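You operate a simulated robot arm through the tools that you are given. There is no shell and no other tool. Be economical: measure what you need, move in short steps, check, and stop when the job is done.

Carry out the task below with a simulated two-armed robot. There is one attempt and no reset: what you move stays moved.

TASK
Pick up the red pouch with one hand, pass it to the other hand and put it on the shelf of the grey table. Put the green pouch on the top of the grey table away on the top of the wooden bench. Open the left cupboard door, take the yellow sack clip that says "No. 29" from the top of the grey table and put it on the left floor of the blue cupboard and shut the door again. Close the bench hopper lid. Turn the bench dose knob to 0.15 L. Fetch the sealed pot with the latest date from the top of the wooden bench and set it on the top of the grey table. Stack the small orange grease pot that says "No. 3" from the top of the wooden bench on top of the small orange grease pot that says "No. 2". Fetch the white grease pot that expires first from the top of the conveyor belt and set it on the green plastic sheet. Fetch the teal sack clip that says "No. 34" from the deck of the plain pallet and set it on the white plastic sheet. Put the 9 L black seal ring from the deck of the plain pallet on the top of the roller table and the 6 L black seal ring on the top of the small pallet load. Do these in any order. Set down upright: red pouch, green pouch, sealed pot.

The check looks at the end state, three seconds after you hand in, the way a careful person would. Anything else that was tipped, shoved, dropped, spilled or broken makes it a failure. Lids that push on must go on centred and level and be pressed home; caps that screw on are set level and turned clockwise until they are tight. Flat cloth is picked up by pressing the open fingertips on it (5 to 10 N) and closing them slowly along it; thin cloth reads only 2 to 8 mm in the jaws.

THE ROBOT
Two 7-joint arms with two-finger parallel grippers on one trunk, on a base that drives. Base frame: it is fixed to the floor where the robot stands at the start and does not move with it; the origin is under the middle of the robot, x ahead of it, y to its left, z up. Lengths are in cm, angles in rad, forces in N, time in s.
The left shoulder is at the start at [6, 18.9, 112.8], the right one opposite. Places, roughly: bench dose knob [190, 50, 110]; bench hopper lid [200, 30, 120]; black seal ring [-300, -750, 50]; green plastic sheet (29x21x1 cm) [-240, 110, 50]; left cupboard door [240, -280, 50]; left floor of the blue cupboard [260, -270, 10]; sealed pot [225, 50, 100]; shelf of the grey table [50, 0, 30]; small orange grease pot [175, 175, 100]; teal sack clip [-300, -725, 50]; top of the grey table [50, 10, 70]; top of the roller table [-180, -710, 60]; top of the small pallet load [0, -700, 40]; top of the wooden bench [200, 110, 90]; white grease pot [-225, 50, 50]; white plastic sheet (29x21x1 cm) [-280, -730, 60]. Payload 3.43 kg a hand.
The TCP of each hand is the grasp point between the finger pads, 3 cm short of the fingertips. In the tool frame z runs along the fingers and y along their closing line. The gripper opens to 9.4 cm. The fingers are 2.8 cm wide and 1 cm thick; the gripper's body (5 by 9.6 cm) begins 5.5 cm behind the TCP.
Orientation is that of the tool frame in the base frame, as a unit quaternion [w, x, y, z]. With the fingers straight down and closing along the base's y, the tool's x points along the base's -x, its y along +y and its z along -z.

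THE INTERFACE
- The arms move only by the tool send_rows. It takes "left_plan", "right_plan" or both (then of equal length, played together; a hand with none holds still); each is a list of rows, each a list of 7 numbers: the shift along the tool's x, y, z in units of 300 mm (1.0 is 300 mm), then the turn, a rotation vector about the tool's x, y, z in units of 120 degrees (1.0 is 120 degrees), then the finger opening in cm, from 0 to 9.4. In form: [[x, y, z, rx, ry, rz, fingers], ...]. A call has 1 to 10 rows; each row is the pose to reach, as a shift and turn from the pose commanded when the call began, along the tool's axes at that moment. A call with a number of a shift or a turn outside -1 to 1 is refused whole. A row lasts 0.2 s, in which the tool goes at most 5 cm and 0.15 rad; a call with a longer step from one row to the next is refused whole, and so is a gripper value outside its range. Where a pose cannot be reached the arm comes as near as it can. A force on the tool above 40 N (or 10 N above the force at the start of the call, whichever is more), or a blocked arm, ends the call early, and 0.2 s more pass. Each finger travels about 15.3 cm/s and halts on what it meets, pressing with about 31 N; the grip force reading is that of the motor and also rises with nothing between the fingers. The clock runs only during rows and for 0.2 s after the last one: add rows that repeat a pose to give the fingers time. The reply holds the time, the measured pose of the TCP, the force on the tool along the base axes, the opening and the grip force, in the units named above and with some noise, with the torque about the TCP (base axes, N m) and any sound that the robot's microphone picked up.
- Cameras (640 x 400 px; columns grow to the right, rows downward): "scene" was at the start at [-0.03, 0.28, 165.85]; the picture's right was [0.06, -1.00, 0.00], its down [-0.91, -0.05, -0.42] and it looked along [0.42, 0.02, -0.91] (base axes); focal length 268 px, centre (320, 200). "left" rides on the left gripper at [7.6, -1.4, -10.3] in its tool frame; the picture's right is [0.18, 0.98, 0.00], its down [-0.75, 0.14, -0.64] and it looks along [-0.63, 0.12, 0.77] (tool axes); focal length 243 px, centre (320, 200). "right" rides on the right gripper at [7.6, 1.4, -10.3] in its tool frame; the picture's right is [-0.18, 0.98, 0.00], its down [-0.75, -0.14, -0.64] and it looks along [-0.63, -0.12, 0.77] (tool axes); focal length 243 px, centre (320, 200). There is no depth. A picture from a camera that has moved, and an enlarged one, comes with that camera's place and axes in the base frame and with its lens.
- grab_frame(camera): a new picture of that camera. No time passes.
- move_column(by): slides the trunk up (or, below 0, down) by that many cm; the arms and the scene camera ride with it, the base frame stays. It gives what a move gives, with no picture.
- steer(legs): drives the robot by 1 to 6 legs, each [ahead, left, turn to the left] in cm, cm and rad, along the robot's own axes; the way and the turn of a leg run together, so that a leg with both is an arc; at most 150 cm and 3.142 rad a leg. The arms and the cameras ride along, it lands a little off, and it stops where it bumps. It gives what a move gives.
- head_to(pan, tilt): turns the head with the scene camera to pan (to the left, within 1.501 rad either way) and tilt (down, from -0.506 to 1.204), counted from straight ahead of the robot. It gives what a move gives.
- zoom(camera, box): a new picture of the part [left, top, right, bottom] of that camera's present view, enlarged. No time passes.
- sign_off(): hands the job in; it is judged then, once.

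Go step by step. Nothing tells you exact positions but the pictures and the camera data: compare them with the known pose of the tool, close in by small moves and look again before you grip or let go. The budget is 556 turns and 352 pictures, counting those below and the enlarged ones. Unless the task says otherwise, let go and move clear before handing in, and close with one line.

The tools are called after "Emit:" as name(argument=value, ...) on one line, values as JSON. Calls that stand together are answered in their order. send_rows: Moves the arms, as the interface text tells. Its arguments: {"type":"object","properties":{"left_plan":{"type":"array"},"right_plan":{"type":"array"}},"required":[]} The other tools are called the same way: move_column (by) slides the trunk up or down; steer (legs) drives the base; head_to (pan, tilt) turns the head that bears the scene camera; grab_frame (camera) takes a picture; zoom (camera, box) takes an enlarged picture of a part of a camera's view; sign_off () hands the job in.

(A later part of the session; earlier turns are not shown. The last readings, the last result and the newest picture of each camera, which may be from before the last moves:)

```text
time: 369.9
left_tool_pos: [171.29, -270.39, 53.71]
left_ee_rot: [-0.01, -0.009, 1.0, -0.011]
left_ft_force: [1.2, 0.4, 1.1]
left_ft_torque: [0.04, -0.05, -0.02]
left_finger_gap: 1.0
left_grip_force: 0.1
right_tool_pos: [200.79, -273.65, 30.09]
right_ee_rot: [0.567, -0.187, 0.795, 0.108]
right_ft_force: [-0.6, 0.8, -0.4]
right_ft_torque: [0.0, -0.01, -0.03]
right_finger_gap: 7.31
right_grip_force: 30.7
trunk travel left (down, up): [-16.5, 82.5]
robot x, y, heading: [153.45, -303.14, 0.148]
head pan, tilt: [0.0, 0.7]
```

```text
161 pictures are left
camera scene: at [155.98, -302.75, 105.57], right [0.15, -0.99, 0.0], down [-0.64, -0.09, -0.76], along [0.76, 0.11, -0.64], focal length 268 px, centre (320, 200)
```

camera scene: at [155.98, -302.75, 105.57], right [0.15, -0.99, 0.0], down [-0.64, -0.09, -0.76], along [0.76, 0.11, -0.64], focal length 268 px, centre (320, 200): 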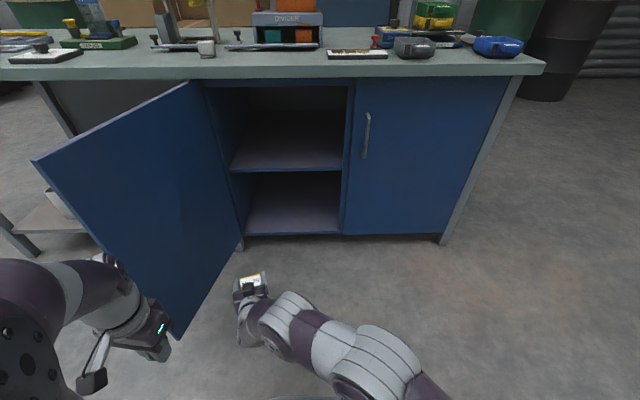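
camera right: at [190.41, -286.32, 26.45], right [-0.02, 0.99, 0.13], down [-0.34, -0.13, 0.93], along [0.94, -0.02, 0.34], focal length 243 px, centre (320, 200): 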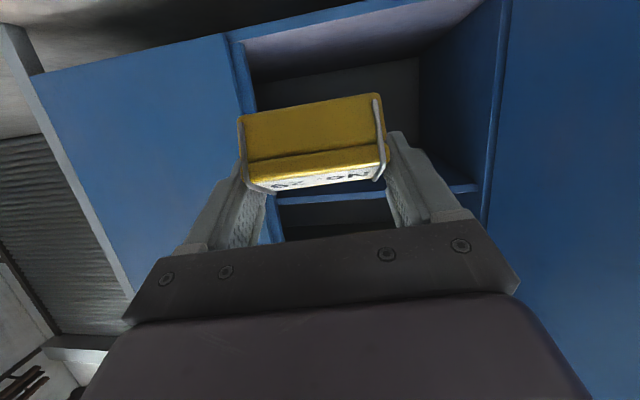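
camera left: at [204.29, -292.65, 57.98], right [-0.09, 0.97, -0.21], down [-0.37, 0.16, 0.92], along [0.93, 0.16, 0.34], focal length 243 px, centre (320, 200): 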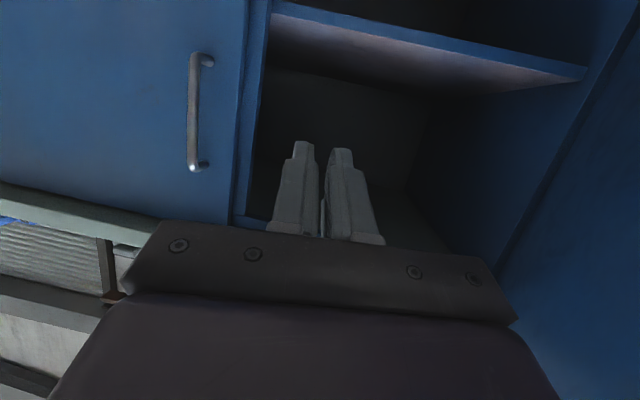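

Reached. I drive ahead 30 cm and lower 8 cm, then check.

Emit:
steer(legs=[[28, -6, 0]])

Emit:
move_column(by=-8)

Emit:
grab_frame(camera="right")

Emit:
grab_frame(camera="scene")

```text
time: 371.9
left_tool_pos: [200.33, -272.07, 53.74]
left_ee_rot: [-0.009, -0.008, 1.0, -0.011]
left_ft_force: [-0.1, -0.6, -0.2]
left_ft_torque: [0.02, 0.0, -0.04]
left_finger_gap: 1.01
left_grip_force: 0.0
right_tool_pos: [229.85, -275.49, 30.09]
right_ee_rot: [0.566, -0.188, 0.795, 0.108]
right_ft_force: [-0.7, -0.1, -0.2]
right_ft_torque: [0.05, 0.03, 0.01]
right_finger_gap: 7.29
right_grip_force: 30.7
trunk travel left (down, up): [-16.5, 82.5]
robot x, y, heading: [182.55, -304.68, 0.147]
head pan, tilt: [0.0, 0.7]
```

```text
time: 373.1
left_tool_pos: [200.29, -272.12, 45.73]
left_ee_rot: [-0.009, -0.008, 1.0, -0.011]
left_ft_force: [-0.4, -0.3, -0.4]
left_ft_torque: [0.03, -0.01, 0.02]
left_finger_gap: 0.98
left_grip_force: 0.0
right_tool_pos: [229.94, -275.46, 22.11]
right_ee_rot: [0.567, -0.187, 0.795, 0.108]
right_ft_force: [-0.3, 1.0, 0.2]
right_ft_torque: [0.0, 0.01, 0.01]
right_finger_gap: 7.31
right_grip_force: 31.7
trunk travel left (down, up): [-8.5, 90.5]
robot x, y, heading: [182.94, -304.78, 0.145]
head pan, tilt: [0.0, 0.7]
```

```text
160 pictures are left
camera right: at [218.2, -279.61, 18.39], right [-0.36, 0.92, 0.13], down [-0.28, -0.24, 0.93], along [0.89, 0.3, 0.34], focal length 243 px, centre (320, 200)
```

right: 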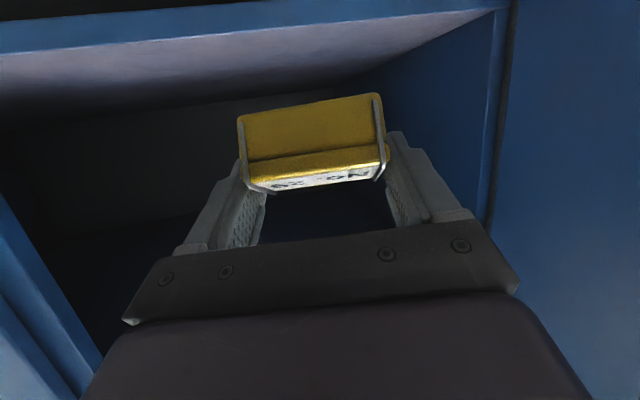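

```text
159 pictures are left
camera scene: at [185.05, -304.58, 97.57], right [0.15, -0.99, 0.0], down [-0.64, -0.09, -0.76], along [0.76, 0.11, -0.64], focal length 268 px, centre (320, 200)
```

scene: 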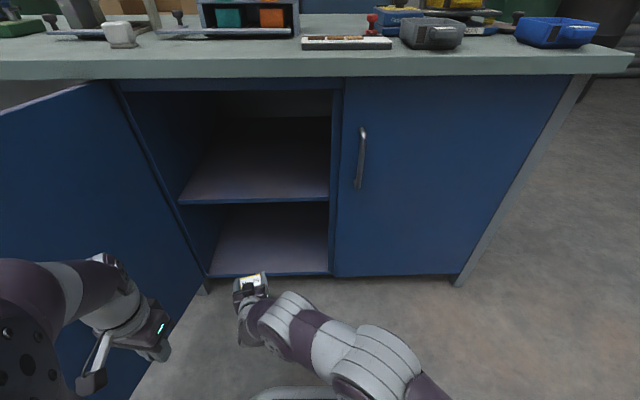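

Emit:
steer(legs=[[16, 0, 0]])

Emit:
grab_frame(camera="right")

Emit:
grab_frame(camera="scene")

```text
time: 374.5
left_tool_pos: [216.06, -269.99, 45.77]
left_ee_rot: [-0.01, -0.007, 1.0, -0.011]
left_ft_force: [-0.8, -0.3, 0.1]
left_ft_torque: [0.01, 0.02, 0.02]
left_finger_gap: 1.02
left_grip_force: 0.1
right_tool_pos: [245.55, -273.34, 22.02]
right_ee_rot: [0.567, -0.187, 0.795, 0.108]
right_ft_force: [-0.6, 0.3, -0.6]
right_ft_torque: [0.03, 0.0, 0.01]
right_finger_gap: 7.27
right_grip_force: 31.1
trunk travel left (down, up): [-8.5, 90.5]
robot x, y, heading: [198.23, -302.69, 0.142]
head pan, tilt: [0.0, 0.7]
```

```text
158 pictures are left
camera right: at [233.95, -277.47, 18.38], right [-0.36, 0.92, 0.13], down [-0.28, -0.24, 0.93], along [0.89, 0.3, 0.34], focal length 243 px, centre (320, 200)
```

right: 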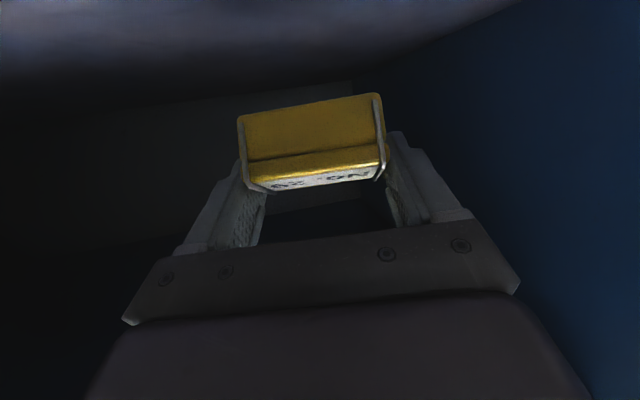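

```text
157 pictures are left
camera scene: at [200.69, -302.3, 97.57], right [0.14, -0.99, 0.0], down [-0.64, -0.09, -0.76], along [0.76, 0.11, -0.64], focal length 268 px, centre (320, 200)
```

scene: 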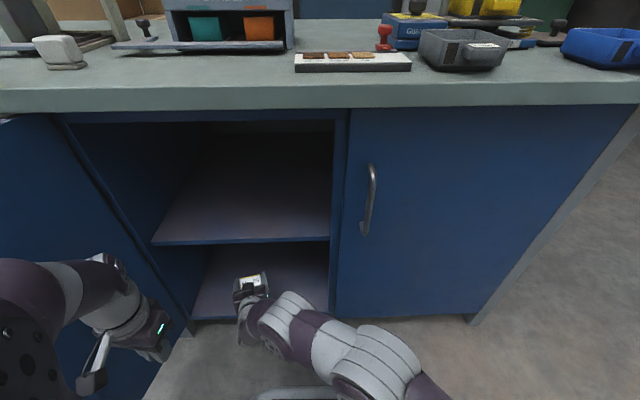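

The clip is over the bay floor. I lower gently.

Emit:
move_column(by=-2.5)

Emit:
move_column(by=-1.2)

Emit:
grab_frame(camera="right")

```text
time: 375.2
left_tool_pos: [216.01, -270.0, 43.1]
left_ee_rot: [-0.009, -0.008, 1.0, -0.012]
left_ft_force: [-0.2, -0.4, 0.0]
left_ft_torque: [0.0, 0.05, 0.0]
left_finger_gap: 0.99
left_grip_force: 0.0
right_tool_pos: [245.58, -273.38, 19.62]
right_ee_rot: [0.566, -0.186, 0.796, 0.107]
right_ft_force: [0.9, -0.9, 0.1]
right_ft_torque: [0.02, 0.02, -0.04]
right_finger_gap: 7.29
right_grip_force: 31.2
trunk travel left (down, up): [-6.0, 93.0]
robot x, y, heading: [198.12, -302.45, 0.138]
head pan, tilt: [0.0, 0.7]
```

```text
time: 375.8
left_tool_pos: [216.07, -269.89, 41.99]
left_ee_rot: [-0.01, -0.007, 1.0, -0.012]
left_ft_force: [0.0, -0.3, 0.3]
left_ft_torque: [0.01, 0.0, 0.01]
left_finger_gap: 0.98
left_grip_force: 0.0
right_tool_pos: [245.68, -273.32, 18.49]
right_ee_rot: [0.566, -0.186, 0.796, 0.106]
right_ft_force: [0.1, 0.3, -0.5]
right_ft_torque: [0.0, 0.02, -0.01]
right_finger_gap: 7.29
right_grip_force: 31.1
trunk travel left (down, up): [-4.8, 94.2]
robot x, y, heading: [198.05, -302.8, 0.143]
head pan, tilt: [0.0, 0.7]
```

```text
156 pictures are left
camera right: at [233.95, -277.47, 14.68], right [-0.36, 0.92, 0.13], down [-0.28, -0.24, 0.93], along [0.89, 0.3, 0.34], focal length 243 px, centre (320, 200)
```

right: 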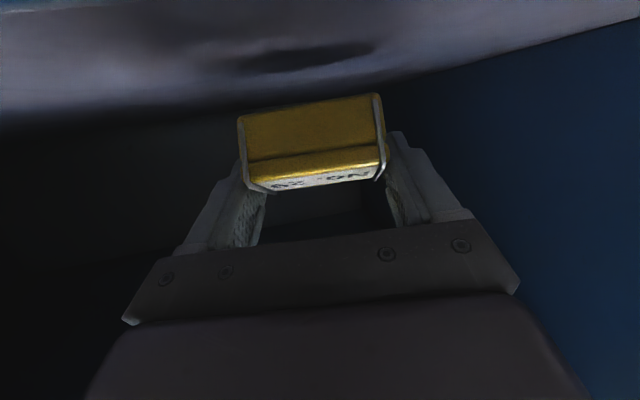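

Emit:
move_column(by=-1.3)

Emit:
move_column(by=-0.6)

Emit:
grab_frame(camera="right")

```text
time: 376.4
left_tool_pos: [215.98, -269.96, 40.68]
left_ee_rot: [-0.01, -0.007, 1.0, -0.012]
left_ft_force: [-0.1, -0.4, -0.1]
left_ft_torque: [-0.03, 0.02, 0.02]
left_finger_gap: 1.0
left_grip_force: 0.1
right_tool_pos: [245.68, -273.34, 17.04]
right_ee_rot: [0.566, -0.187, 0.795, 0.108]
right_ft_force: [-0.4, -0.1, -0.8]
right_ft_torque: [0.0, 0.03, 0.01]
right_finger_gap: 7.28
right_grip_force: 31.2
trunk travel left (down, up): [-3.5, 95.5]
robot x, y, heading: [198.68, -302.54, 0.145]
head pan, tilt: [0.0, 0.7]
```

```text
time: 377.0
left_tool_pos: [216.05, -269.96, 40.07]
left_ee_rot: [-0.01, -0.007, 1.0, -0.012]
left_ft_force: [-0.1, 0.0, -0.1]
left_ft_torque: [0.04, 0.0, -0.03]
left_finger_gap: 0.99
left_grip_force: 0.0
right_tool_pos: [245.73, -273.43, 16.61]
right_ee_rot: [0.567, -0.186, 0.795, 0.108]
right_ft_force: [0.7, -0.3, -0.4]
right_ft_torque: [-0.03, 0.01, 0.0]
right_finger_gap: 7.31
right_grip_force: 31.4
trunk travel left (down, up): [-2.9, 96.1]
robot x, y, heading: [198.3, -302.56, 0.143]
head pan, tilt: [0.0, 0.7]
```

```text
155 pictures are left
camera right: at [233.95, -277.47, 12.78], right [-0.36, 0.92, 0.13], down [-0.28, -0.24, 0.93], along [0.89, 0.3, 0.34], focal length 243 px, centre (320, 200)
```

right: 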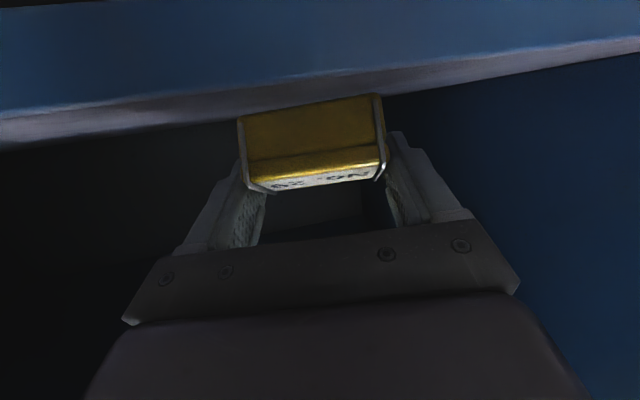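

Emit:
move_column(by=-0.6)

Emit:
move_column(by=-0.5)

Emit:
grab_frame(camera="right")

```text
time: 377.5
left_tool_pos: [216.12, -270.04, 39.58]
left_ee_rot: [-0.009, -0.007, 1.0, -0.01]
left_ft_force: [1.2, -0.4, 0.0]
left_ft_torque: [0.01, 0.01, -0.01]
left_finger_gap: 0.98
left_grip_force: 0.1
right_tool_pos: [245.71, -273.27, 16.34]
right_ee_rot: [0.569, -0.184, 0.794, 0.108]
right_ft_force: [4.1, 0.1, 13.2]
right_ft_torque: [0.46, 0.07, -0.08]
right_finger_gap: 7.33
right_grip_force: 31.6
trunk travel left (down, up): [-2.3, 96.7]
robot x, y, heading: [198.33, -302.23, 0.141]
head pan, tilt: [0.0, 0.7]
```

```text
time: 378.1
left_tool_pos: [215.99, -270.04, 38.97]
left_ee_rot: [-0.009, -0.006, 1.0, -0.011]
left_ft_force: [-0.3, 0.5, -0.3]
left_ft_torque: [-0.02, 0.0, -0.02]
left_finger_gap: 1.01
left_grip_force: 0.1
right_tool_pos: [245.72, -273.31, 15.83]
right_ee_rot: [0.57, -0.185, 0.793, 0.109]
right_ft_force: [4.5, -0.9, 24.5]
right_ft_torque: [0.07, -0.09, 0.02]
right_finger_gap: 7.31
right_grip_force: 30.9
trunk travel left (down, up): [-1.8, 97.2]
robot x, y, heading: [198.47, -302.96, 0.14]
head pan, tilt: [0.0, 0.7]
```

```text
154 pictures are left
camera right: at [234.05, -277.36, 11.94], right [-0.36, 0.92, 0.14], down [-0.28, -0.25, 0.93], along [0.89, 0.29, 0.35], focal length 243 px, centre (320, 200)
```

right: 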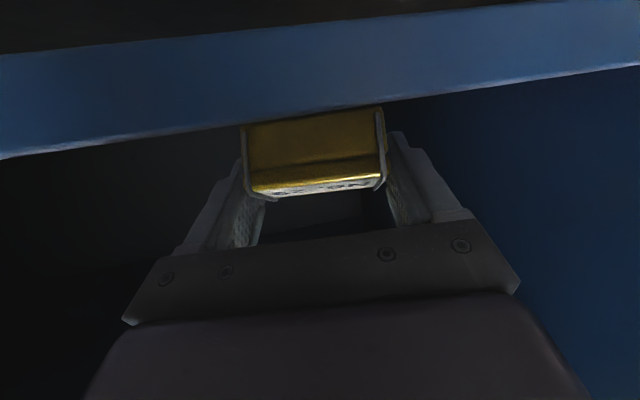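

Contact. I open the right fingers slowly.

Emit:
send_rows(right_plan=[[0, 0, 0, 0, 0, 0, 7.6], [0, 0, 0, 0, 0, 0, 8], [0, 0, 0, 0, 0, 0, 8.6], [0, 0, 0, 0, 0, 0, 9.2], [0, 0, 0, 0, 0, 0, 9.2]])

Emit:
grab_frame(camera="right")

Emit:
zoom(camera="scene", box=[180, 240, 340, 340])

```text
time: 379.3
left_tool_pos: [216.06, -269.87, 38.96]
left_ee_rot: [-0.01, -0.008, 1.0, -0.012]
left_ft_force: [0.1, 0.2, -0.3]
left_ft_torque: [0.02, 0.01, -0.01]
left_finger_gap: 0.99
left_grip_force: 0.1
right_tool_pos: [245.66, -273.38, 15.44]
right_ee_rot: [0.567, -0.186, 0.795, 0.108]
right_ft_force: [0.0, -0.6, -0.5]
right_ft_torque: [0.02, 0.0, 0.03]
right_finger_gap: 9.2
right_grip_force: 0.1
trunk travel left (down, up): [-1.8, 97.2]
robot x, y, heading: [198.43, -302.79, 0.139]
head pan, tilt: [0.0, 0.7]
```

```text
153 pictures are left
camera right: at [233.94, -277.48, 11.67], right [-0.36, 0.92, 0.13], down [-0.28, -0.24, 0.93], along [0.89, 0.3, 0.34], focal length 243 px, centre (320, 200)
```

right: 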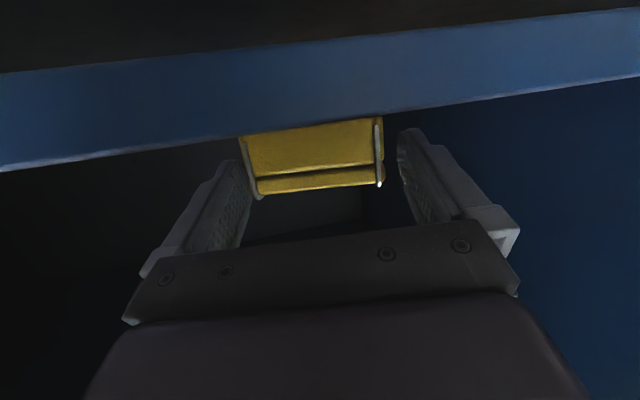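

```text
4.00 times, centred on (260, 290) of scene
camera zoom: at [200.69, -302.3, 90.87], right [0.14, -0.99, 0.0], down [-0.64, -0.09, -0.76], along [0.76, 0.11, -0.64], focal length 1072 px, centre (560, -160)
```

zoom: 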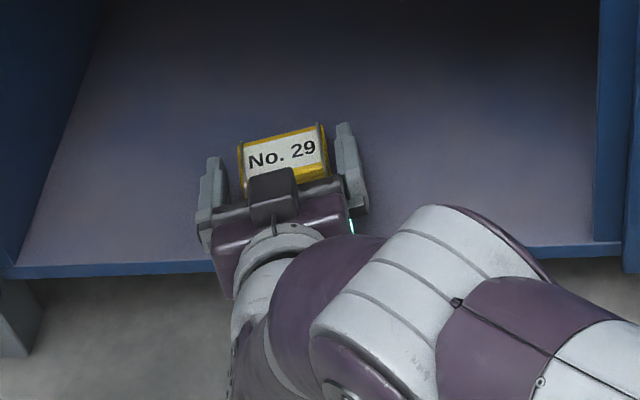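

The clip lies flat on the floor. I withdraw along the hand's direction.

Emit:
steer(legs=[[-12, -3.5, 0], [-20, -10, 0]])

Emit:
head_to(pan=0.3, tilt=0.6)

Emit:
grab_frame(camera="scene")

```text
time: 381.8
left_tool_pos: [186.57, -287.86, 39.02]
left_ee_rot: [-0.01, -0.005, 1.0, -0.011]
left_ft_force: [-0.5, -0.5, 0.1]
left_ft_torque: [0.0, 0.02, -0.02]
left_finger_gap: 1.01
left_grip_force: 0.0
right_tool_pos: [216.19, -291.41, 15.51]
right_ee_rot: [0.567, -0.185, 0.796, 0.107]
right_ft_force: [0.7, 0.1, 0.4]
right_ft_torque: [0.0, 0.05, 0.03]
right_finger_gap: 9.19
right_grip_force: 0.0
trunk travel left (down, up): [-1.8, 97.2]
robot x, y, heading: [168.58, -319.97, 0.139]
head pan, tilt: [0.0, 0.7]
```

```text
time: 382.6
left_tool_pos: [186.42, -287.76, 38.99]
left_ee_rot: [-0.009, -0.005, 1.0, -0.012]
left_ft_force: [0.4, -0.1, 0.0]
left_ft_torque: [-0.04, -0.02, -0.01]
left_finger_gap: 0.97
left_grip_force: 0.1
right_tool_pos: [216.14, -291.44, 15.38]
right_ee_rot: [0.567, -0.184, 0.796, 0.105]
right_ft_force: [-0.8, 0.3, 0.2]
right_ft_torque: [0.02, -0.01, 0.02]
right_finger_gap: 9.21
right_grip_force: 0.2
trunk travel left (down, up): [-1.8, 97.2]
robot x, y, heading: [169.0, -320.09, 0.143]
head pan, tilt: [0.3, 0.6]
```

```text
151 pictures are left
camera scene: at [170.63, -317.51, 91.73], right [0.42, -0.91, 0.0], down [-0.51, -0.24, -0.82], along [0.75, 0.35, -0.57], focal length 268 px, centre (320, 200)
```

scene: 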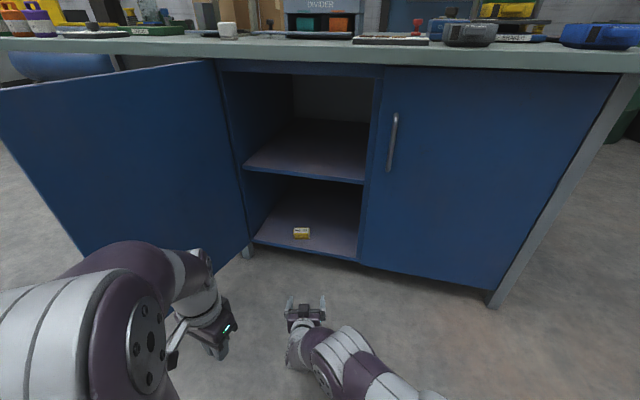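

Clip is on the left floor. To shut the door I'll use the left hand at its free edge. I back off, raise the trunk, and re-pose the arms.

Emit:
steer(legs=[[-50, 0, 0]])

Emit:
move_column(by=34)

Emit:
send_rows(left_plan=[[-0.09, -0.03, 0.02, 0, -0.0625, 0, 5], [-0.18, -0.06, 0.04, 0, -0.125, 0, 5], [-0.27, -0.09, 0.06, 0, -0.1875, 0, 5], [-0.36, -0.12, 0.08, 0, -0.25, 0, 5], [-0.45, -0.15, 0.1, 0, -0.3125, 0, 5], [-0.54, -0.18, 0.12, 0, -0.375, 0, 5], [-0.63, -0.21, 0.14, 0, -0.4375, 0, 5], [-0.72, -0.22, 0.16, 0, -0.5, 0, 5], [-0.81, -0.22, 0.18, 0, -0.5625, 0, 5], [-0.9, -0.22, 0.2, 0, -0.61, 0, 5]], right_plan=[[0.0, -0.11, -0.03, 0, 0.02, 0, 5], [0.0, -0.22, -0.06, 0, 0.04, 0, 5], [0.0, -0.33, -0.09, 0, 0.06, 0, 5], [0.0, -0.44, -0.12, 0, 0.08, 0, 5], [0.0, -0.55, -0.15, 0, 0.1, 0, 5], [0.0, -0.66, -0.18, 0, 0.12, 0, 5], [0.0, -0.77, -0.21, 0, 0.14, 0, 5], [0.0, -0.88, -0.24, 0, 0.16, 0, 5], [0.0, -0.95, -0.27, 0, 0.18, 0, 5], [0.0, -0.98, -0.3, 0, 0.2, 0, 5]])

Emit:
head_to(pan=0.3, tilt=0.6)

Emit:
grab_frame(camera="scene")

```text
time: 385.6
left_tool_pos: [136.3, -294.81, 39.05]
left_ee_rot: [-0.009, -0.008, 1.0, -0.011]
left_ft_force: [0.4, 0.0, 0.1]
left_ft_torque: [0.02, 0.02, -0.03]
left_finger_gap: 1.0
left_grip_force: 0.0
right_tool_pos: [165.88, -298.23, 15.5]
right_ee_rot: [0.567, -0.186, 0.796, 0.107]
right_ft_force: [-0.7, 1.0, -0.6]
right_ft_torque: [-0.02, 0.0, 0.0]
right_finger_gap: 9.19
right_grip_force: 0.1
trunk travel left (down, up): [-1.8, 97.2]
robot x, y, heading: [118.41, -327.24, 0.144]
head pan, tilt: [0.3, 0.6]
```

```text
time: 388.9
left_tool_pos: [136.13, -294.69, 72.95]
left_ee_rot: [-0.009, -0.007, 1.0, -0.011]
left_ft_force: [0.3, -0.4, 0.0]
left_ft_torque: [0.01, -0.01, -0.03]
left_finger_gap: 1.01
left_grip_force: 0.1
right_tool_pos: [165.78, -298.29, 49.47]
right_ee_rot: [0.567, -0.186, 0.795, 0.107]
right_ft_force: [0.5, 0.0, 0.2]
right_ft_torque: [0.0, -0.03, 0.01]
right_finger_gap: 9.21
right_grip_force: 0.0
trunk travel left (down, up): [-35.8, 63.2]
robot x, y, heading: [118.67, -327.25, 0.14]
head pan, tilt: [0.3, 0.6]
```

```text
time: 391.1
left_tool_pos: [162.95, -300.91, 66.55]
left_ee_rot: [0.589, -0.013, 0.808, -0.004]
left_ft_force: [-0.4, 0.0, -0.5]
left_ft_torque: [-0.01, -0.03, 0.02]
left_finger_gap: 5.01
left_grip_force: 0.1
right_tool_pos: [170.27, -328.3, 53.73]
right_ee_rot: [0.388, -0.206, 0.896, 0.066]
right_ft_force: [0.1, -0.8, -0.3]
right_ft_torque: [0.02, 0.01, 0.02]
right_finger_gap: 5.0
right_grip_force: 0.0
trunk travel left (down, up): [-35.8, 63.2]
robot x, y, heading: [118.24, -327.53, 0.146]
head pan, tilt: [0.3, 0.6]
```

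```text
time: 391.7
left_tool_pos: [163.06, -300.86, 66.48]
left_ee_rot: [0.589, -0.012, 0.808, -0.005]
left_ft_force: [0.2, -1.1, -0.3]
left_ft_torque: [0.01, 0.0, -0.01]
left_finger_gap: 4.99
left_grip_force: 0.0
right_tool_pos: [170.26, -328.2, 53.59]
right_ee_rot: [0.389, -0.204, 0.896, 0.066]
right_ft_force: [-0.2, -0.1, -0.7]
right_ft_torque: [-0.02, 0.0, 0.01]
right_finger_gap: 5.0
right_grip_force: 0.1
trunk travel left (down, up): [-35.8, 63.2]
robot x, y, heading: [118.53, -327.78, 0.14]
head pan, tilt: [0.3, 0.6]
```

```text
150 pictures are left
camera scene: at [120.42, -324.6, 125.73], right [0.43, -0.9, 0.0], down [-0.51, -0.24, -0.83], along [0.75, 0.35, -0.56], focal length 268 px, centre (320, 200)
```

scene: 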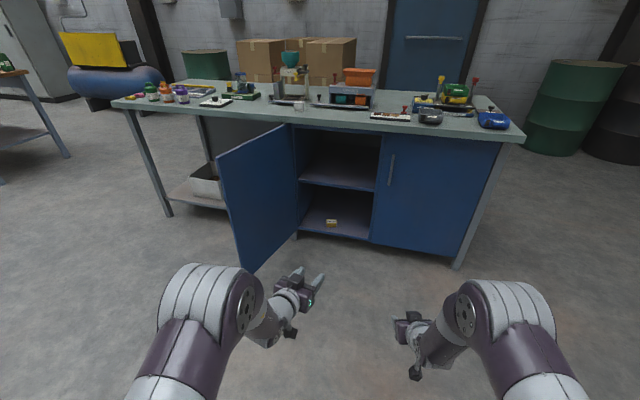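

Door free edge at about (195, −242). I strafe left, then advance so the door's edge comes between the left fingers.

Emit:
send_rows(left_plan=[[0, 0, 0, 0, 0, 0, 7], [0, 0, 0, 0, 0, 0, 8]])

Emit:
steer(legs=[[0, 54, 0], [26, 0, 0]])

Emit:
grab_frame(camera="left")

Emit:
grab_frame(camera="scene")

```text
time: 392.3
left_tool_pos: [162.93, -301.01, 66.55]
left_ee_rot: [0.589, -0.013, 0.808, -0.004]
left_ft_force: [0.0, 0.3, -1.3]
left_ft_torque: [-0.01, 0.03, 0.0]
left_finger_gap: 7.98
left_grip_force: 0.0
right_tool_pos: [170.29, -328.2, 53.71]
right_ee_rot: [0.389, -0.204, 0.896, 0.065]
right_ft_force: [0.5, -0.3, -0.4]
right_ft_torque: [-0.01, 0.01, 0.0]
right_finger_gap: 4.99
right_grip_force: 0.1
trunk travel left (down, up): [-35.8, 63.2]
robot x, y, heading: [118.48, -327.66, 0.142]
head pan, tilt: [0.3, 0.6]
```

```text
time: 396.8
left_tool_pos: [179.69, -244.5, 66.47]
left_ee_rot: [0.588, -0.016, 0.809, -0.002]
left_ft_force: [-0.3, -0.4, 0.1]
left_ft_torque: [-0.03, 0.02, -0.01]
left_finger_gap: 8.0
left_grip_force: 0.0
right_tool_pos: [187.28, -271.82, 53.81]
right_ee_rot: [0.389, -0.208, 0.895, 0.068]
right_ft_force: [-0.6, 0.2, -0.2]
right_ft_torque: [0.01, 0.04, 0.0]
right_finger_gap: 4.98
right_grip_force: 0.0
trunk travel left (down, up): [-35.8, 63.2]
robot x, y, heading: [135.3, -271.35, 0.153]
head pan, tilt: [0.3, 0.6]
```

```text
149 pictures are left
camera left: at [167.67, -246.37, 62.49], right [-0.08, 0.98, -0.2], down [-0.38, 0.15, 0.91], along [0.92, 0.15, 0.36], focal length 243 px, centre (320, 200)
```

left: 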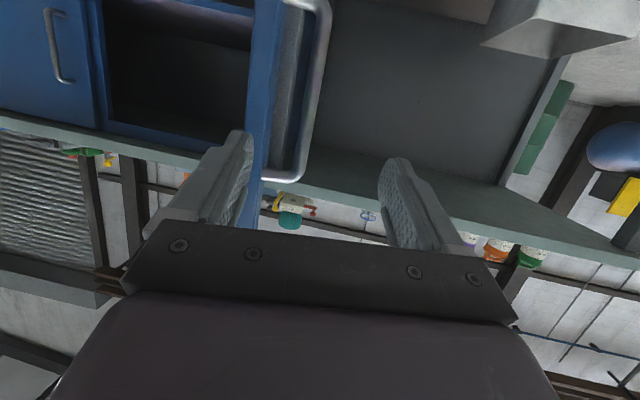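

```text
148 pictures are left
camera scene: at [137.4, -268.73, 125.73], right [0.44, -0.9, 0.0], down [-0.51, -0.25, -0.82], along [0.74, 0.36, -0.57], focal length 268 px, centre (320, 200)
```

scene: 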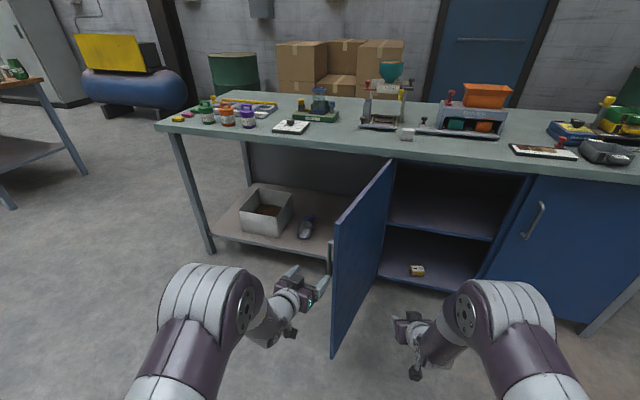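

The hand is just outside the door. I close the fingers, shift left 5 cm, advance, then push right.

Emit:
send_rows(left_plan=[[0, 0, 0, 0, 0, 0, 5], [0, 0, 0, 0, 0, 0, 2.5], [0, 0, 0, 0, 0, 0, 1]])

Emit:
steer(legs=[[0, 5, 0], [15, 0, 0], [0, -14, 0]])

Emit:
grab_frame(camera="scene")

```text
time: 397.6
left_tool_pos: [179.63, -244.55, 66.51]
left_ee_rot: [0.589, -0.016, 0.808, -0.002]
left_ft_force: [0.2, -0.6, 0.0]
left_ft_torque: [-0.04, -0.04, -0.02]
left_finger_gap: 1.01
left_grip_force: 0.0
right_tool_pos: [187.29, -271.81, 53.63]
right_ee_rot: [0.388, -0.209, 0.895, 0.068]
right_ft_force: [0.1, 0.2, 0.8]
right_ft_torque: [0.0, -0.01, 0.0]
right_finger_gap: 5.0
right_grip_force: 0.1
trunk travel left (down, up): [-35.8, 63.2]
robot x, y, heading: [135.39, -271.9, 0.149]
head pan, tilt: [0.3, 0.6]
```

```text
time: 400.6
left_tool_pos: [195.11, -251.53, 66.63]
left_ee_rot: [0.589, -0.017, 0.808, -0.002]
left_ft_force: [-16.7, -0.6, 11.2]
left_ft_torque: [-0.21, -0.14, -0.45]
left_finger_gap: 0.87
left_grip_force: 0.1
right_tool_pos: [202.94, -278.74, 53.84]
right_ee_rot: [0.39, -0.209, 0.894, 0.067]
right_ft_force: [0.5, 0.0, -0.2]
right_ft_torque: [0.01, 0.01, 0.01]
right_finger_gap: 5.01
right_grip_force: 0.0
trunk travel left (down, up): [-35.8, 63.2]
robot x, y, heading: [151.28, -278.54, 0.155]
head pan, tilt: [0.3, 0.6]
stopped in leg 3: the robot was blocked; the commanded pose is now the measured one
```

```text
147 pictures are left
camera scene: at [152.86, -275.68, 125.74], right [0.44, -0.9, 0.0], down [-0.51, -0.25, -0.83], along [0.74, 0.36, -0.56], focal length 268 px, centre (320, 200)
```

scene: 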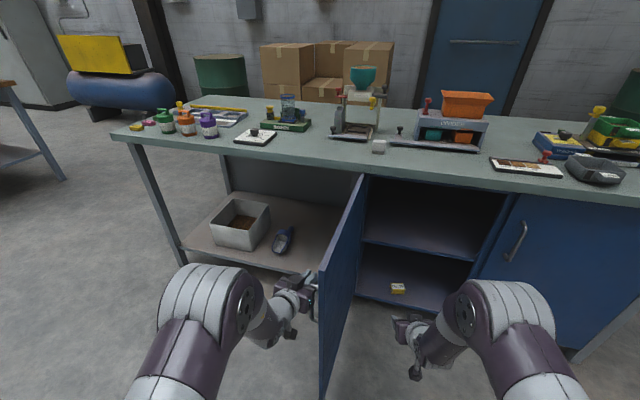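

Emit:
steer(legs=[[-1.5, -6, 0]])

Emit:
steer(legs=[[0, -10, 0]])

Emit:
grab_frame(camera="scene")

```text
time: 401.5
left_tool_pos: [194.85, -257.66, 66.4]
left_ee_rot: [0.587, -0.017, 0.809, -0.002]
left_ft_force: [0.3, -0.5, 0.0]
left_ft_torque: [0.0, 0.02, 0.03]
left_finger_gap: 1.01
left_grip_force: 0.0
right_tool_pos: [202.47, -284.84, 53.74]
right_ee_rot: [0.389, -0.209, 0.895, 0.069]
right_ft_force: [0.2, 0.0, -0.1]
right_ft_torque: [0.01, -0.02, 0.03]
right_finger_gap: 5.01
right_grip_force: 0.1
trunk travel left (down, up): [-35.8, 63.2]
robot x, y, heading: [150.42, -284.69, 0.152]
head pan, tilt: [0.3, 0.6]
```

```text
time: 402.7
left_tool_pos: [196.17, -267.52, 66.47]
left_ee_rot: [0.587, -0.016, 0.809, -0.003]
left_ft_force: [-0.4, -0.3, -0.7]
left_ft_torque: [0.01, 0.02, 0.06]
left_finger_gap: 0.98
left_grip_force: 0.1
right_tool_pos: [203.92, -294.76, 53.64]
right_ee_rot: [0.389, -0.208, 0.895, 0.069]
right_ft_force: [0.5, -0.2, 0.1]
right_ft_torque: [-0.02, 0.01, -0.02]
right_finger_gap: 4.97
right_grip_force: 0.1
trunk travel left (down, up): [-35.8, 63.2]
robot x, y, heading: [152.09, -294.63, 0.155]
head pan, tilt: [0.3, 0.6]
```

```text
146 pictures are left
camera scene: at [154.12, -291.65, 125.74], right [0.44, -0.9, 0.0], down [-0.51, -0.25, -0.83], along [0.74, 0.36, -0.56], focal length 268 px, centre (320, 200)
```

scene: 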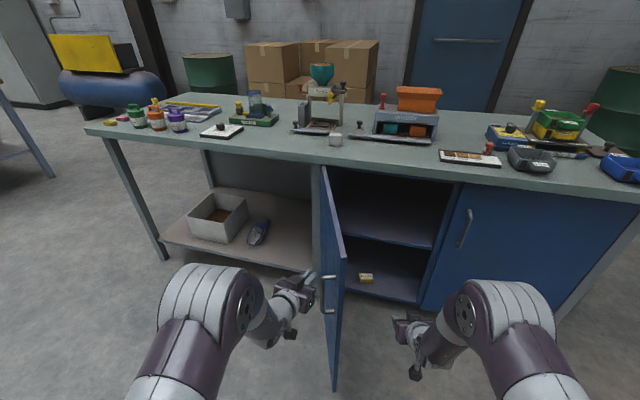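

The door swings closed nicely (≈68°). I continue along the arc.

Emit:
steer(legs=[[2, -9, 0], [4, -8, 0]])

Emit:
grab_frame(camera="scene")

```text
time: 404.5
left_tool_pos: [204.65, -282.91, 66.43]
left_ee_rot: [0.587, -0.018, 0.81, -0.001]
left_ft_force: [0.3, 0.1, -0.2]
left_ft_torque: [-0.02, 0.0, 0.03]
left_finger_gap: 0.99
left_grip_force: 0.1
right_tool_pos: [212.36, -310.12, 53.57]
right_ee_rot: [0.388, -0.21, 0.895, 0.069]
right_ft_force: [0.0, 0.0, -0.2]
right_ft_torque: [0.0, 0.04, 0.0]
right_finger_gap: 4.99
right_grip_force: 0.1
trunk travel left (down, up): [-35.8, 63.2]
robot x, y, heading: [160.32, -310.56, 0.156]
head pan, tilt: [0.3, 0.6]
```

```text
145 pictures are left
camera scene: at [162.57, -307.2, 125.73], right [0.44, -0.9, 0.0], down [-0.51, -0.25, -0.82], along [0.74, 0.36, -0.57], focal length 268 px, centre (320, 200)
```

scene: 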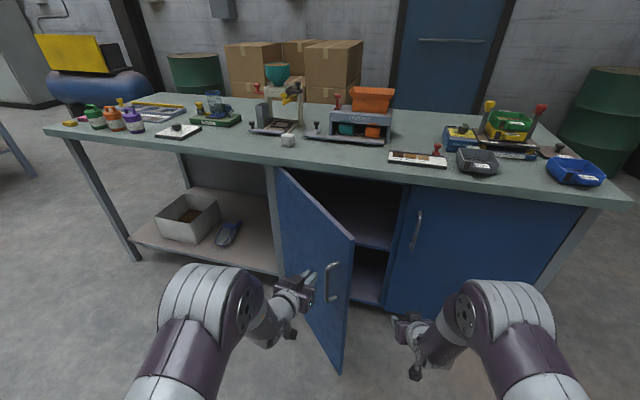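

Now about 40°. I pull the right hand back and push the door shut by driving forward.

Emit:
send_rows(right_plan=[[0.1, 0, -0.1, 0, 0, 0, 5], [0.2, 0, -0.2, 0, 0, 0, 5], [0.28, 0, -0.28, 0, 0, 0, 5]])

Emit:
steer(legs=[[12, -6, 0]])

Emit:
grab_frame(camera="scene")

```text
time: 405.3
left_tool_pos: [204.64, -282.86, 66.39]
left_ee_rot: [0.588, -0.018, 0.809, -0.002]
left_ft_force: [-0.8, 0.1, 0.2]
left_ft_torque: [0.04, 0.01, 0.0]
left_finger_gap: 1.0
left_grip_force: 0.1
right_tool_pos: [201.45, -315.06, 53.39]
right_ee_rot: [0.388, -0.209, 0.895, 0.069]
right_ft_force: [0.5, -0.7, 0.8]
right_ft_torque: [-0.03, 0.0, -0.02]
right_finger_gap: 5.0
right_grip_force: 0.0
trunk travel left (down, up): [-35.8, 63.2]
robot x, y, heading: [160.73, -310.15, 0.156]
head pan, tilt: [0.3, 0.6]
```

```text
time: 406.6
left_tool_pos: [217.47, -286.88, 66.46]
left_ee_rot: [0.587, -0.018, 0.81, -0.002]
left_ft_force: [0.6, 0.0, -0.3]
left_ft_torque: [-0.03, 0.02, 0.0]
left_finger_gap: 1.0
left_grip_force: 0.0
right_tool_pos: [214.47, -319.14, 53.21]
right_ee_rot: [0.387, -0.21, 0.895, 0.069]
right_ft_force: [0.7, -0.5, 0.5]
right_ft_torque: [-0.02, 0.01, -0.01]
right_finger_gap: 4.99
right_grip_force: 0.1
trunk travel left (down, up): [-35.8, 63.2]
robot x, y, heading: [173.52, -314.03, 0.157]
head pan, tilt: [0.3, 0.6]
```

```text
144 pictures are left
camera scene: at [175.42, -311.27, 125.73], right [0.44, -0.9, 0.0], down [-0.51, -0.25, -0.82], along [0.74, 0.36, -0.57], focal length 268 px, centre (320, 200)
```

scene: 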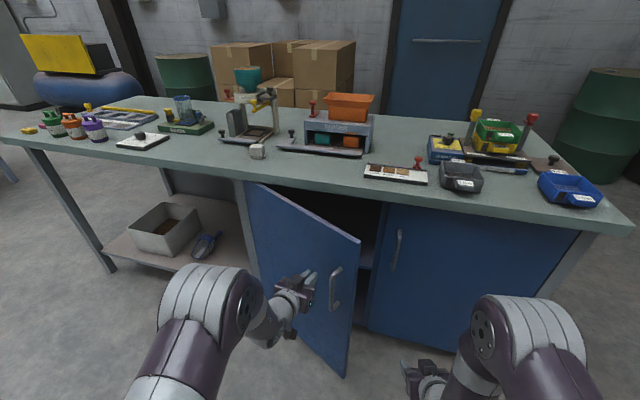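

Emit:
steer(legs=[[12, -2, 0]])

Emit:
steer(legs=[[9, -1, 0]])

Emit:
grab_frame(camera="scene")

```text
time: 407.8
left_tool_pos: [229.51, -287.24, 66.42]
left_ee_rot: [0.587, -0.017, 0.81, -0.003]
left_ft_force: [0.4, -0.4, 0.3]
left_ft_torque: [0.0, 0.02, 0.0]
left_finger_gap: 0.99
left_grip_force: 0.0
right_tool_pos: [226.31, -319.47, 53.28]
right_ee_rot: [0.388, -0.209, 0.895, 0.069]
right_ft_force: [-0.6, -0.6, 0.1]
right_ft_torque: [0.0, -0.02, -0.03]
right_finger_gap: 5.02
right_grip_force: 0.0
trunk travel left (down, up): [-35.8, 63.2]
robot x, y, heading: [185.65, -314.15, 0.152]
head pan, tilt: [0.3, 0.6]
```

```text
time: 408.9
left_tool_pos: [237.28, -286.71, 66.3]
left_ee_rot: [0.587, -0.02, 0.809, -0.002]
left_ft_force: [-6.6, -3.5, 1.9]
left_ft_torque: [0.05, -0.09, -0.02]
left_finger_gap: 0.83
left_grip_force: 0.1
right_tool_pos: [234.45, -318.99, 53.43]
right_ee_rot: [0.389, -0.21, 0.894, 0.068]
right_ft_force: [0.0, 0.3, -0.6]
right_ft_torque: [0.0, 0.01, 0.0]
right_finger_gap: 5.0
right_grip_force: 0.0
trunk travel left (down, up): [-35.8, 63.2]
robot x, y, heading: [193.57, -313.8, 0.154]
head pan, tilt: [0.3, 0.6]
stopped in leg 1: the force on the tool passed its limit (the readings are from after the stop); the commanded pose is now the measured one
```

```text
143 pictures are left
camera scene: at [195.39, -311.06, 125.73], right [0.44, -0.9, 0.0], down [-0.51, -0.25, -0.83], along [0.74, 0.36, -0.56], focal length 268 px, centre (320, 200)
```

scene: 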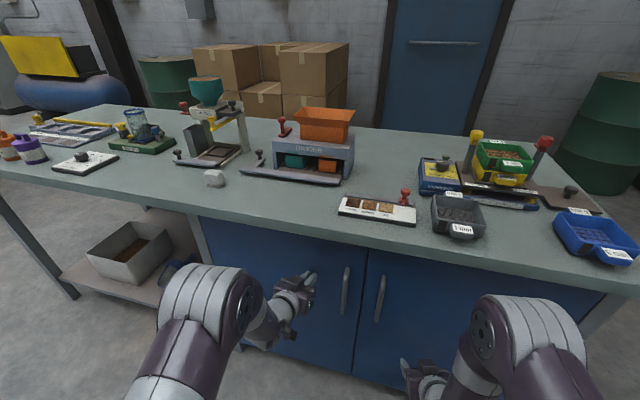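

The door looks shut. I back off and verify.

Emit:
steer(legs=[[-45, 0, 0]])

Emit:
zoom(camera="scene", box=[200, 100, 520, 340])

```text
time: 411.7
left_tool_pos: [192.95, -293.99, 66.3]
left_ee_rot: [0.586, -0.017, 0.81, -0.004]
left_ft_force: [-0.3, 0.5, -0.2]
left_ft_torque: [0.04, 0.02, 0.0]
left_finger_gap: 0.99
left_grip_force: 0.0
right_tool_pos: [189.84, -326.0, 53.28]
right_ee_rot: [0.39, -0.206, 0.895, 0.067]
right_ft_force: [0.1, -0.4, 0.7]
right_ft_torque: [0.01, -0.01, 0.01]
right_finger_gap: 4.96
right_grip_force: 0.0
trunk travel left (down, up): [-35.8, 63.2]
robot x, y, heading: [148.67, -320.89, 0.15]
head pan, tilt: [0.3, 0.6]
```

```text
1.67 times, centred on (360, 220) of scene
camera zoom: at [150.84, -317.89, 125.74], right [0.43, -0.9, 0.0], down [-0.51, -0.25, -0.83], along [0.74, 0.36, -0.56], focal length 446 px, centre (253, 167)
```

zoom: 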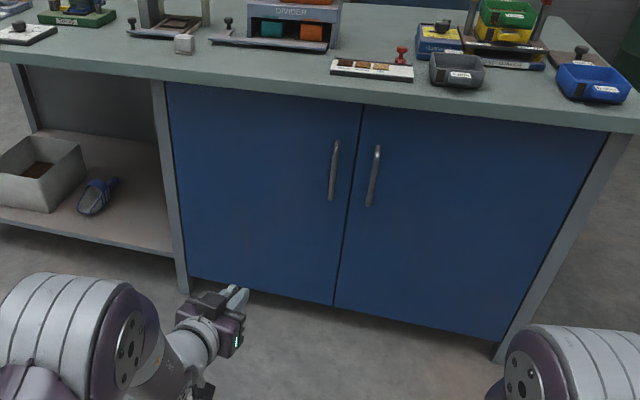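

Door is flush. Next the pallet area far at y≈−700. I fold both hands to point down, raise the trunk and drive there.

Emit:
send_rows(left_plan=[[-0.014, 0.02, -0.095, 0, 0.06, 0, 5], [-0.028, 0.04, -0.19, 0, 0.12, 0, 5], [-0.042, 0.06, -0.285, 0, 0.18, 0, 5], [-0.056, 0.09, -0.38, 0, 0.24, 0, 5], [-0.07, 0.12, -0.475, 0, 0.3, 0, 5], [-0.084, 0.15, -0.57, 0, 0.36, 0, 5], [-0.098, 0.18, -0.665, 0, 0.42, 0, 5], [-0.112, 0.21, -0.76, 0, 0.48, 0, 5], [-0.126, 0.24, -0.855, 0, 0.54, 0, 5], [-0.14, 0.267, -0.9, 0, 0.6, 0, 5]], right_plan=[[0, -0.05, -0.03, 0, 0.0375, 0, 5], [0, -0.1, -0.06, 0, 0.075, 0, 5], [0, -0.15, -0.09, 0, 0.1125, 0, 5], [0, -0.2, -0.12, 0, 0.15, 0, 5], [0, -0.25, -0.15, 0, 0.1875, 0, 5], [0, -0.3, -0.18, 0, 0.225, 0, 5], [0, -0.35, -0.21, 0, 0.2625, 0, 5], [0, -0.4, -0.24, 0, 0.3, 0, 5], [0, -0.45, -0.27, 0, 0.3375, 0, 5], [0, -0.5, -0.3, 0, 0.375, 0, 5]])

Emit:
move_column(by=34)

Emit:
steer(legs=[[-20, 0, 0], [0, 0, -1.9], [130, 0, 0]])

Emit:
head_to(pan=-0.2, tilt=0.35)

Emit:
grab_frame(camera="scene")

```text
time: 413.9
left_tool_pos: [168.47, -286.06, 76.92]
left_ee_rot: [-0.003, -0.012, 1.0, -0.013]
left_ft_force: [-0.6, 0.3, 0.4]
left_ft_torque: [0.01, 0.02, -0.01]
left_finger_gap: 5.01
left_grip_force: 0.1
left hand out of reach, approached as far as the arm can: row 10
right_tool_pos: [189.98, -342.26, 60.24]
right_ee_rot: [0.016, -0.217, 0.976, -0.017]
right_ft_force: [-0.1, 0.1, -0.2]
right_ft_torque: [-0.01, -0.02, 0.0]
right_finger_gap: 4.99
right_grip_force: 0.0
right hand out of reach, approached as far as the arm can: row 8, 9
trunk travel left (down, up): [-35.8, 63.2]
robot x, y, heading: [148.86, -320.94, 0.146]
head pan, tilt: [0.3, 0.6]
```

```text
time: 417.2
left_tool_pos: [168.52, -286.05, 110.82]
left_ee_rot: [-0.002, -0.012, 1.0, -0.013]
left_ft_force: [-0.2, 0.3, 0.6]
left_ft_torque: [-0.02, 0.0, 0.02]
left_finger_gap: 5.0
left_grip_force: 0.0
right_tool_pos: [190.02, -342.13, 94.27]
right_ee_rot: [0.017, -0.216, 0.976, -0.017]
right_ft_force: [-0.2, -0.1, 0.4]
right_ft_torque: [0.01, -0.01, 0.01]
right_finger_gap: 5.0
right_grip_force: 0.1
trunk travel left (down, up): [-69.8, 29.2]
robot x, y, heading: [148.8, -320.52, 0.146]
head pan, tilt: [0.3, 0.6]
```

```text
time: 429.5
left_tool_pos: [134.61, -482.0, 110.85]
left_ee_rot: [-0.012, 0.804, 0.595, -0.006]
left_ft_force: [0.7, 0.3, -0.1]
left_ft_torque: [-0.02, 0.02, 0.02]
left_finger_gap: 4.98
left_grip_force: 0.1
right_tool_pos: [74.69, -484.78, 94.24]
right_ee_rot: [-0.004, 0.664, 0.748, -0.024]
right_ft_force: [0.9, -0.6, 0.2]
right_ft_torque: [0.0, 0.0, 0.0]
right_finger_gap: 5.0
right_grip_force: 0.0
trunk travel left (down, up): [-69.8, 29.2]
robot x, y, heading: [107.7, -452.25, -1.746]
head pan, tilt: [0.3, 0.6]
```

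```text
time: 430.4
left_tool_pos: [134.65, -481.9, 110.83]
left_ee_rot: [-0.012, 0.804, 0.595, -0.007]
left_ft_force: [0.1, 0.0, -0.5]
left_ft_torque: [0.02, 0.01, 0.0]
left_finger_gap: 4.99
left_grip_force: 0.1
right_tool_pos: [74.62, -484.66, 94.42]
right_ee_rot: [-0.004, 0.664, 0.747, -0.024]
right_ft_force: [1.1, -0.6, 0.1]
right_ft_torque: [-0.02, -0.03, 0.02]
right_finger_gap: 5.02
right_grip_force: 0.1
trunk travel left (down, up): [-69.8, 29.2]
robot x, y, heading: [107.75, -452.64, -1.743]
head pan, tilt: [-0.201, 0.351]
```

```text
141 pictures are left
camera scene: at [105.36, -455.28, 162.01], right [-0.93, 0.36, 0.0], down [0.12, 0.32, -0.94], along [-0.34, -0.88, -0.34], focal length 268 px, centre (320, 200)
```

scene: 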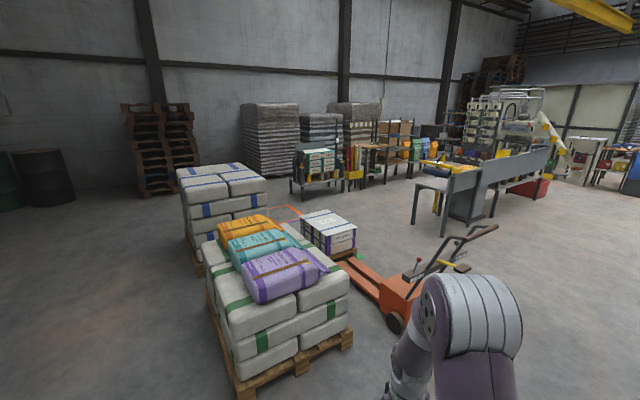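

I see the small pallet load near (10, −680) with a pallet jack, the roller table near (−170, −700). I go west and then south toward the plain pallet.

Emit:
steer(legs=[[0, -150, 0], [30, -145, 0], [130, 0, 0]])

Emit:
head_to(pan=-0.2, tilt=0.5)

Emit:
grab_frame(camera="scene")

```text
time: 450.9
left_tool_pos: [-183.3, -594.96, 110.78]
left_ee_rot: [-0.011, 0.803, 0.596, -0.007]
left_ft_force: [0.7, -0.3, 0.8]
left_ft_torque: [0.0, 0.0, 0.0]
left_finger_gap: 5.03
left_grip_force: 0.0
right_tool_pos: [-243.33, -597.82, 94.35]
right_ee_rot: [-0.005, 0.663, 0.748, -0.024]
right_ft_force: [-0.8, 0.8, -0.1]
right_ft_torque: [0.02, 0.01, 0.0]
right_finger_gap: 4.98
right_grip_force: 0.0
trunk travel left (down, up): [-69.8, 29.2]
robot x, y, heading: [-210.02, -565.55, -1.742]
head pan, tilt: [-0.201, 0.351]
```

```text
time: 451.6
left_tool_pos: [-183.27, -595.0, 110.79]
left_ee_rot: [-0.012, 0.804, 0.595, -0.006]
left_ft_force: [0.3, 0.0, 0.1]
left_ft_torque: [0.01, -0.03, -0.03]
left_finger_gap: 5.04
left_grip_force: 0.1
right_tool_pos: [-243.22, -597.88, 94.3]
right_ee_rot: [-0.003, 0.663, 0.748, -0.024]
right_ft_force: [-0.4, -0.4, 0.2]
right_ft_torque: [-0.01, -0.01, 0.01]
right_finger_gap: 4.99
right_grip_force: 0.0
trunk travel left (down, up): [-69.8, 29.2]
robot x, y, heading: [-210.47, -565.67, -1.736]
head pan, tilt: [-0.201, 0.499]
```

```text
140 pictures are left
camera scene: at [-212.5, -568.15, 160.65], right [-0.93, 0.36, 0.0], down [0.17, 0.45, -0.88], along [-0.32, -0.82, -0.48], focal length 268 px, centre (320, 200)
```

scene: 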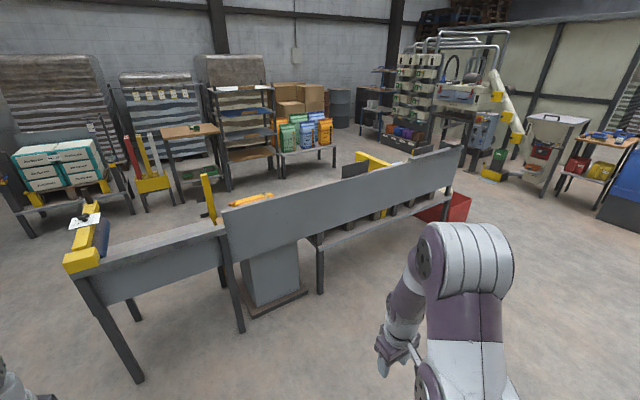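

The target line of tables has a guard panel on this side. I raise the trunk fully to look over it.

Emit:
move_column(by=29)

Emit:
head_to(pan=-0.25, tilt=0.6)

Emit:
grab_frame(camera="scene")

```text
time: 454.5
left_tool_pos: [-183.18, -595.07, 139.86]
left_ee_rot: [-0.012, 0.803, 0.595, -0.007]
left_ft_force: [-0.3, 0.4, 0.2]
left_ft_torque: [-0.03, 0.03, -0.02]
left_finger_gap: 5.0
left_grip_force: 0.1
right_tool_pos: [-243.41, -597.89, 123.27]
right_ee_rot: [-0.003, 0.663, 0.748, -0.023]
right_ft_force: [0.3, 0.1, 0.4]
right_ft_torque: [-0.03, 0.03, 0.0]
right_finger_gap: 4.99
right_grip_force: 0.1
trunk travel left (down, up): [-98.8, 0.2]
robot x, y, heading: [-210.2, -565.41, -1.742]
head pan, tilt: [-0.201, 0.499]
```

```text
time: 455.2
left_tool_pos: [-183.24, -594.99, 139.95]
left_ee_rot: [-0.012, 0.803, 0.596, -0.006]
left_ft_force: [0.1, 0.3, -0.1]
left_ft_torque: [-0.01, -0.03, -0.01]
left_finger_gap: 5.0
left_grip_force: 0.1
right_tool_pos: [-243.34, -597.87, 123.34]
right_ee_rot: [-0.004, 0.663, 0.748, -0.025]
right_ft_force: [-0.1, 0.3, -0.1]
right_ft_torque: [-0.01, 0.01, 0.0]
right_finger_gap: 5.01
right_grip_force: 0.0
trunk travel left (down, up): [-98.8, 0.2]
robot x, y, heading: [-210.06, -565.52, -1.738]
head pan, tilt: [-0.25, 0.6]
```

```text
139 pictures are left
camera scene: at [-212.8, -567.74, 188.74], right [-0.91, 0.41, 0.0], down [0.23, 0.52, -0.83], along [-0.34, -0.75, -0.56], focal length 268 px, centre (320, 200)
```

scene: 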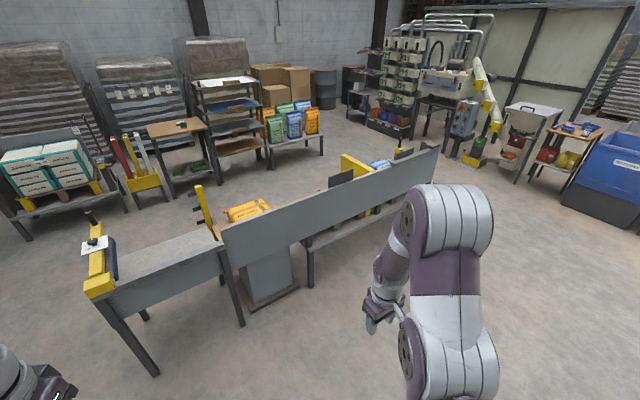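

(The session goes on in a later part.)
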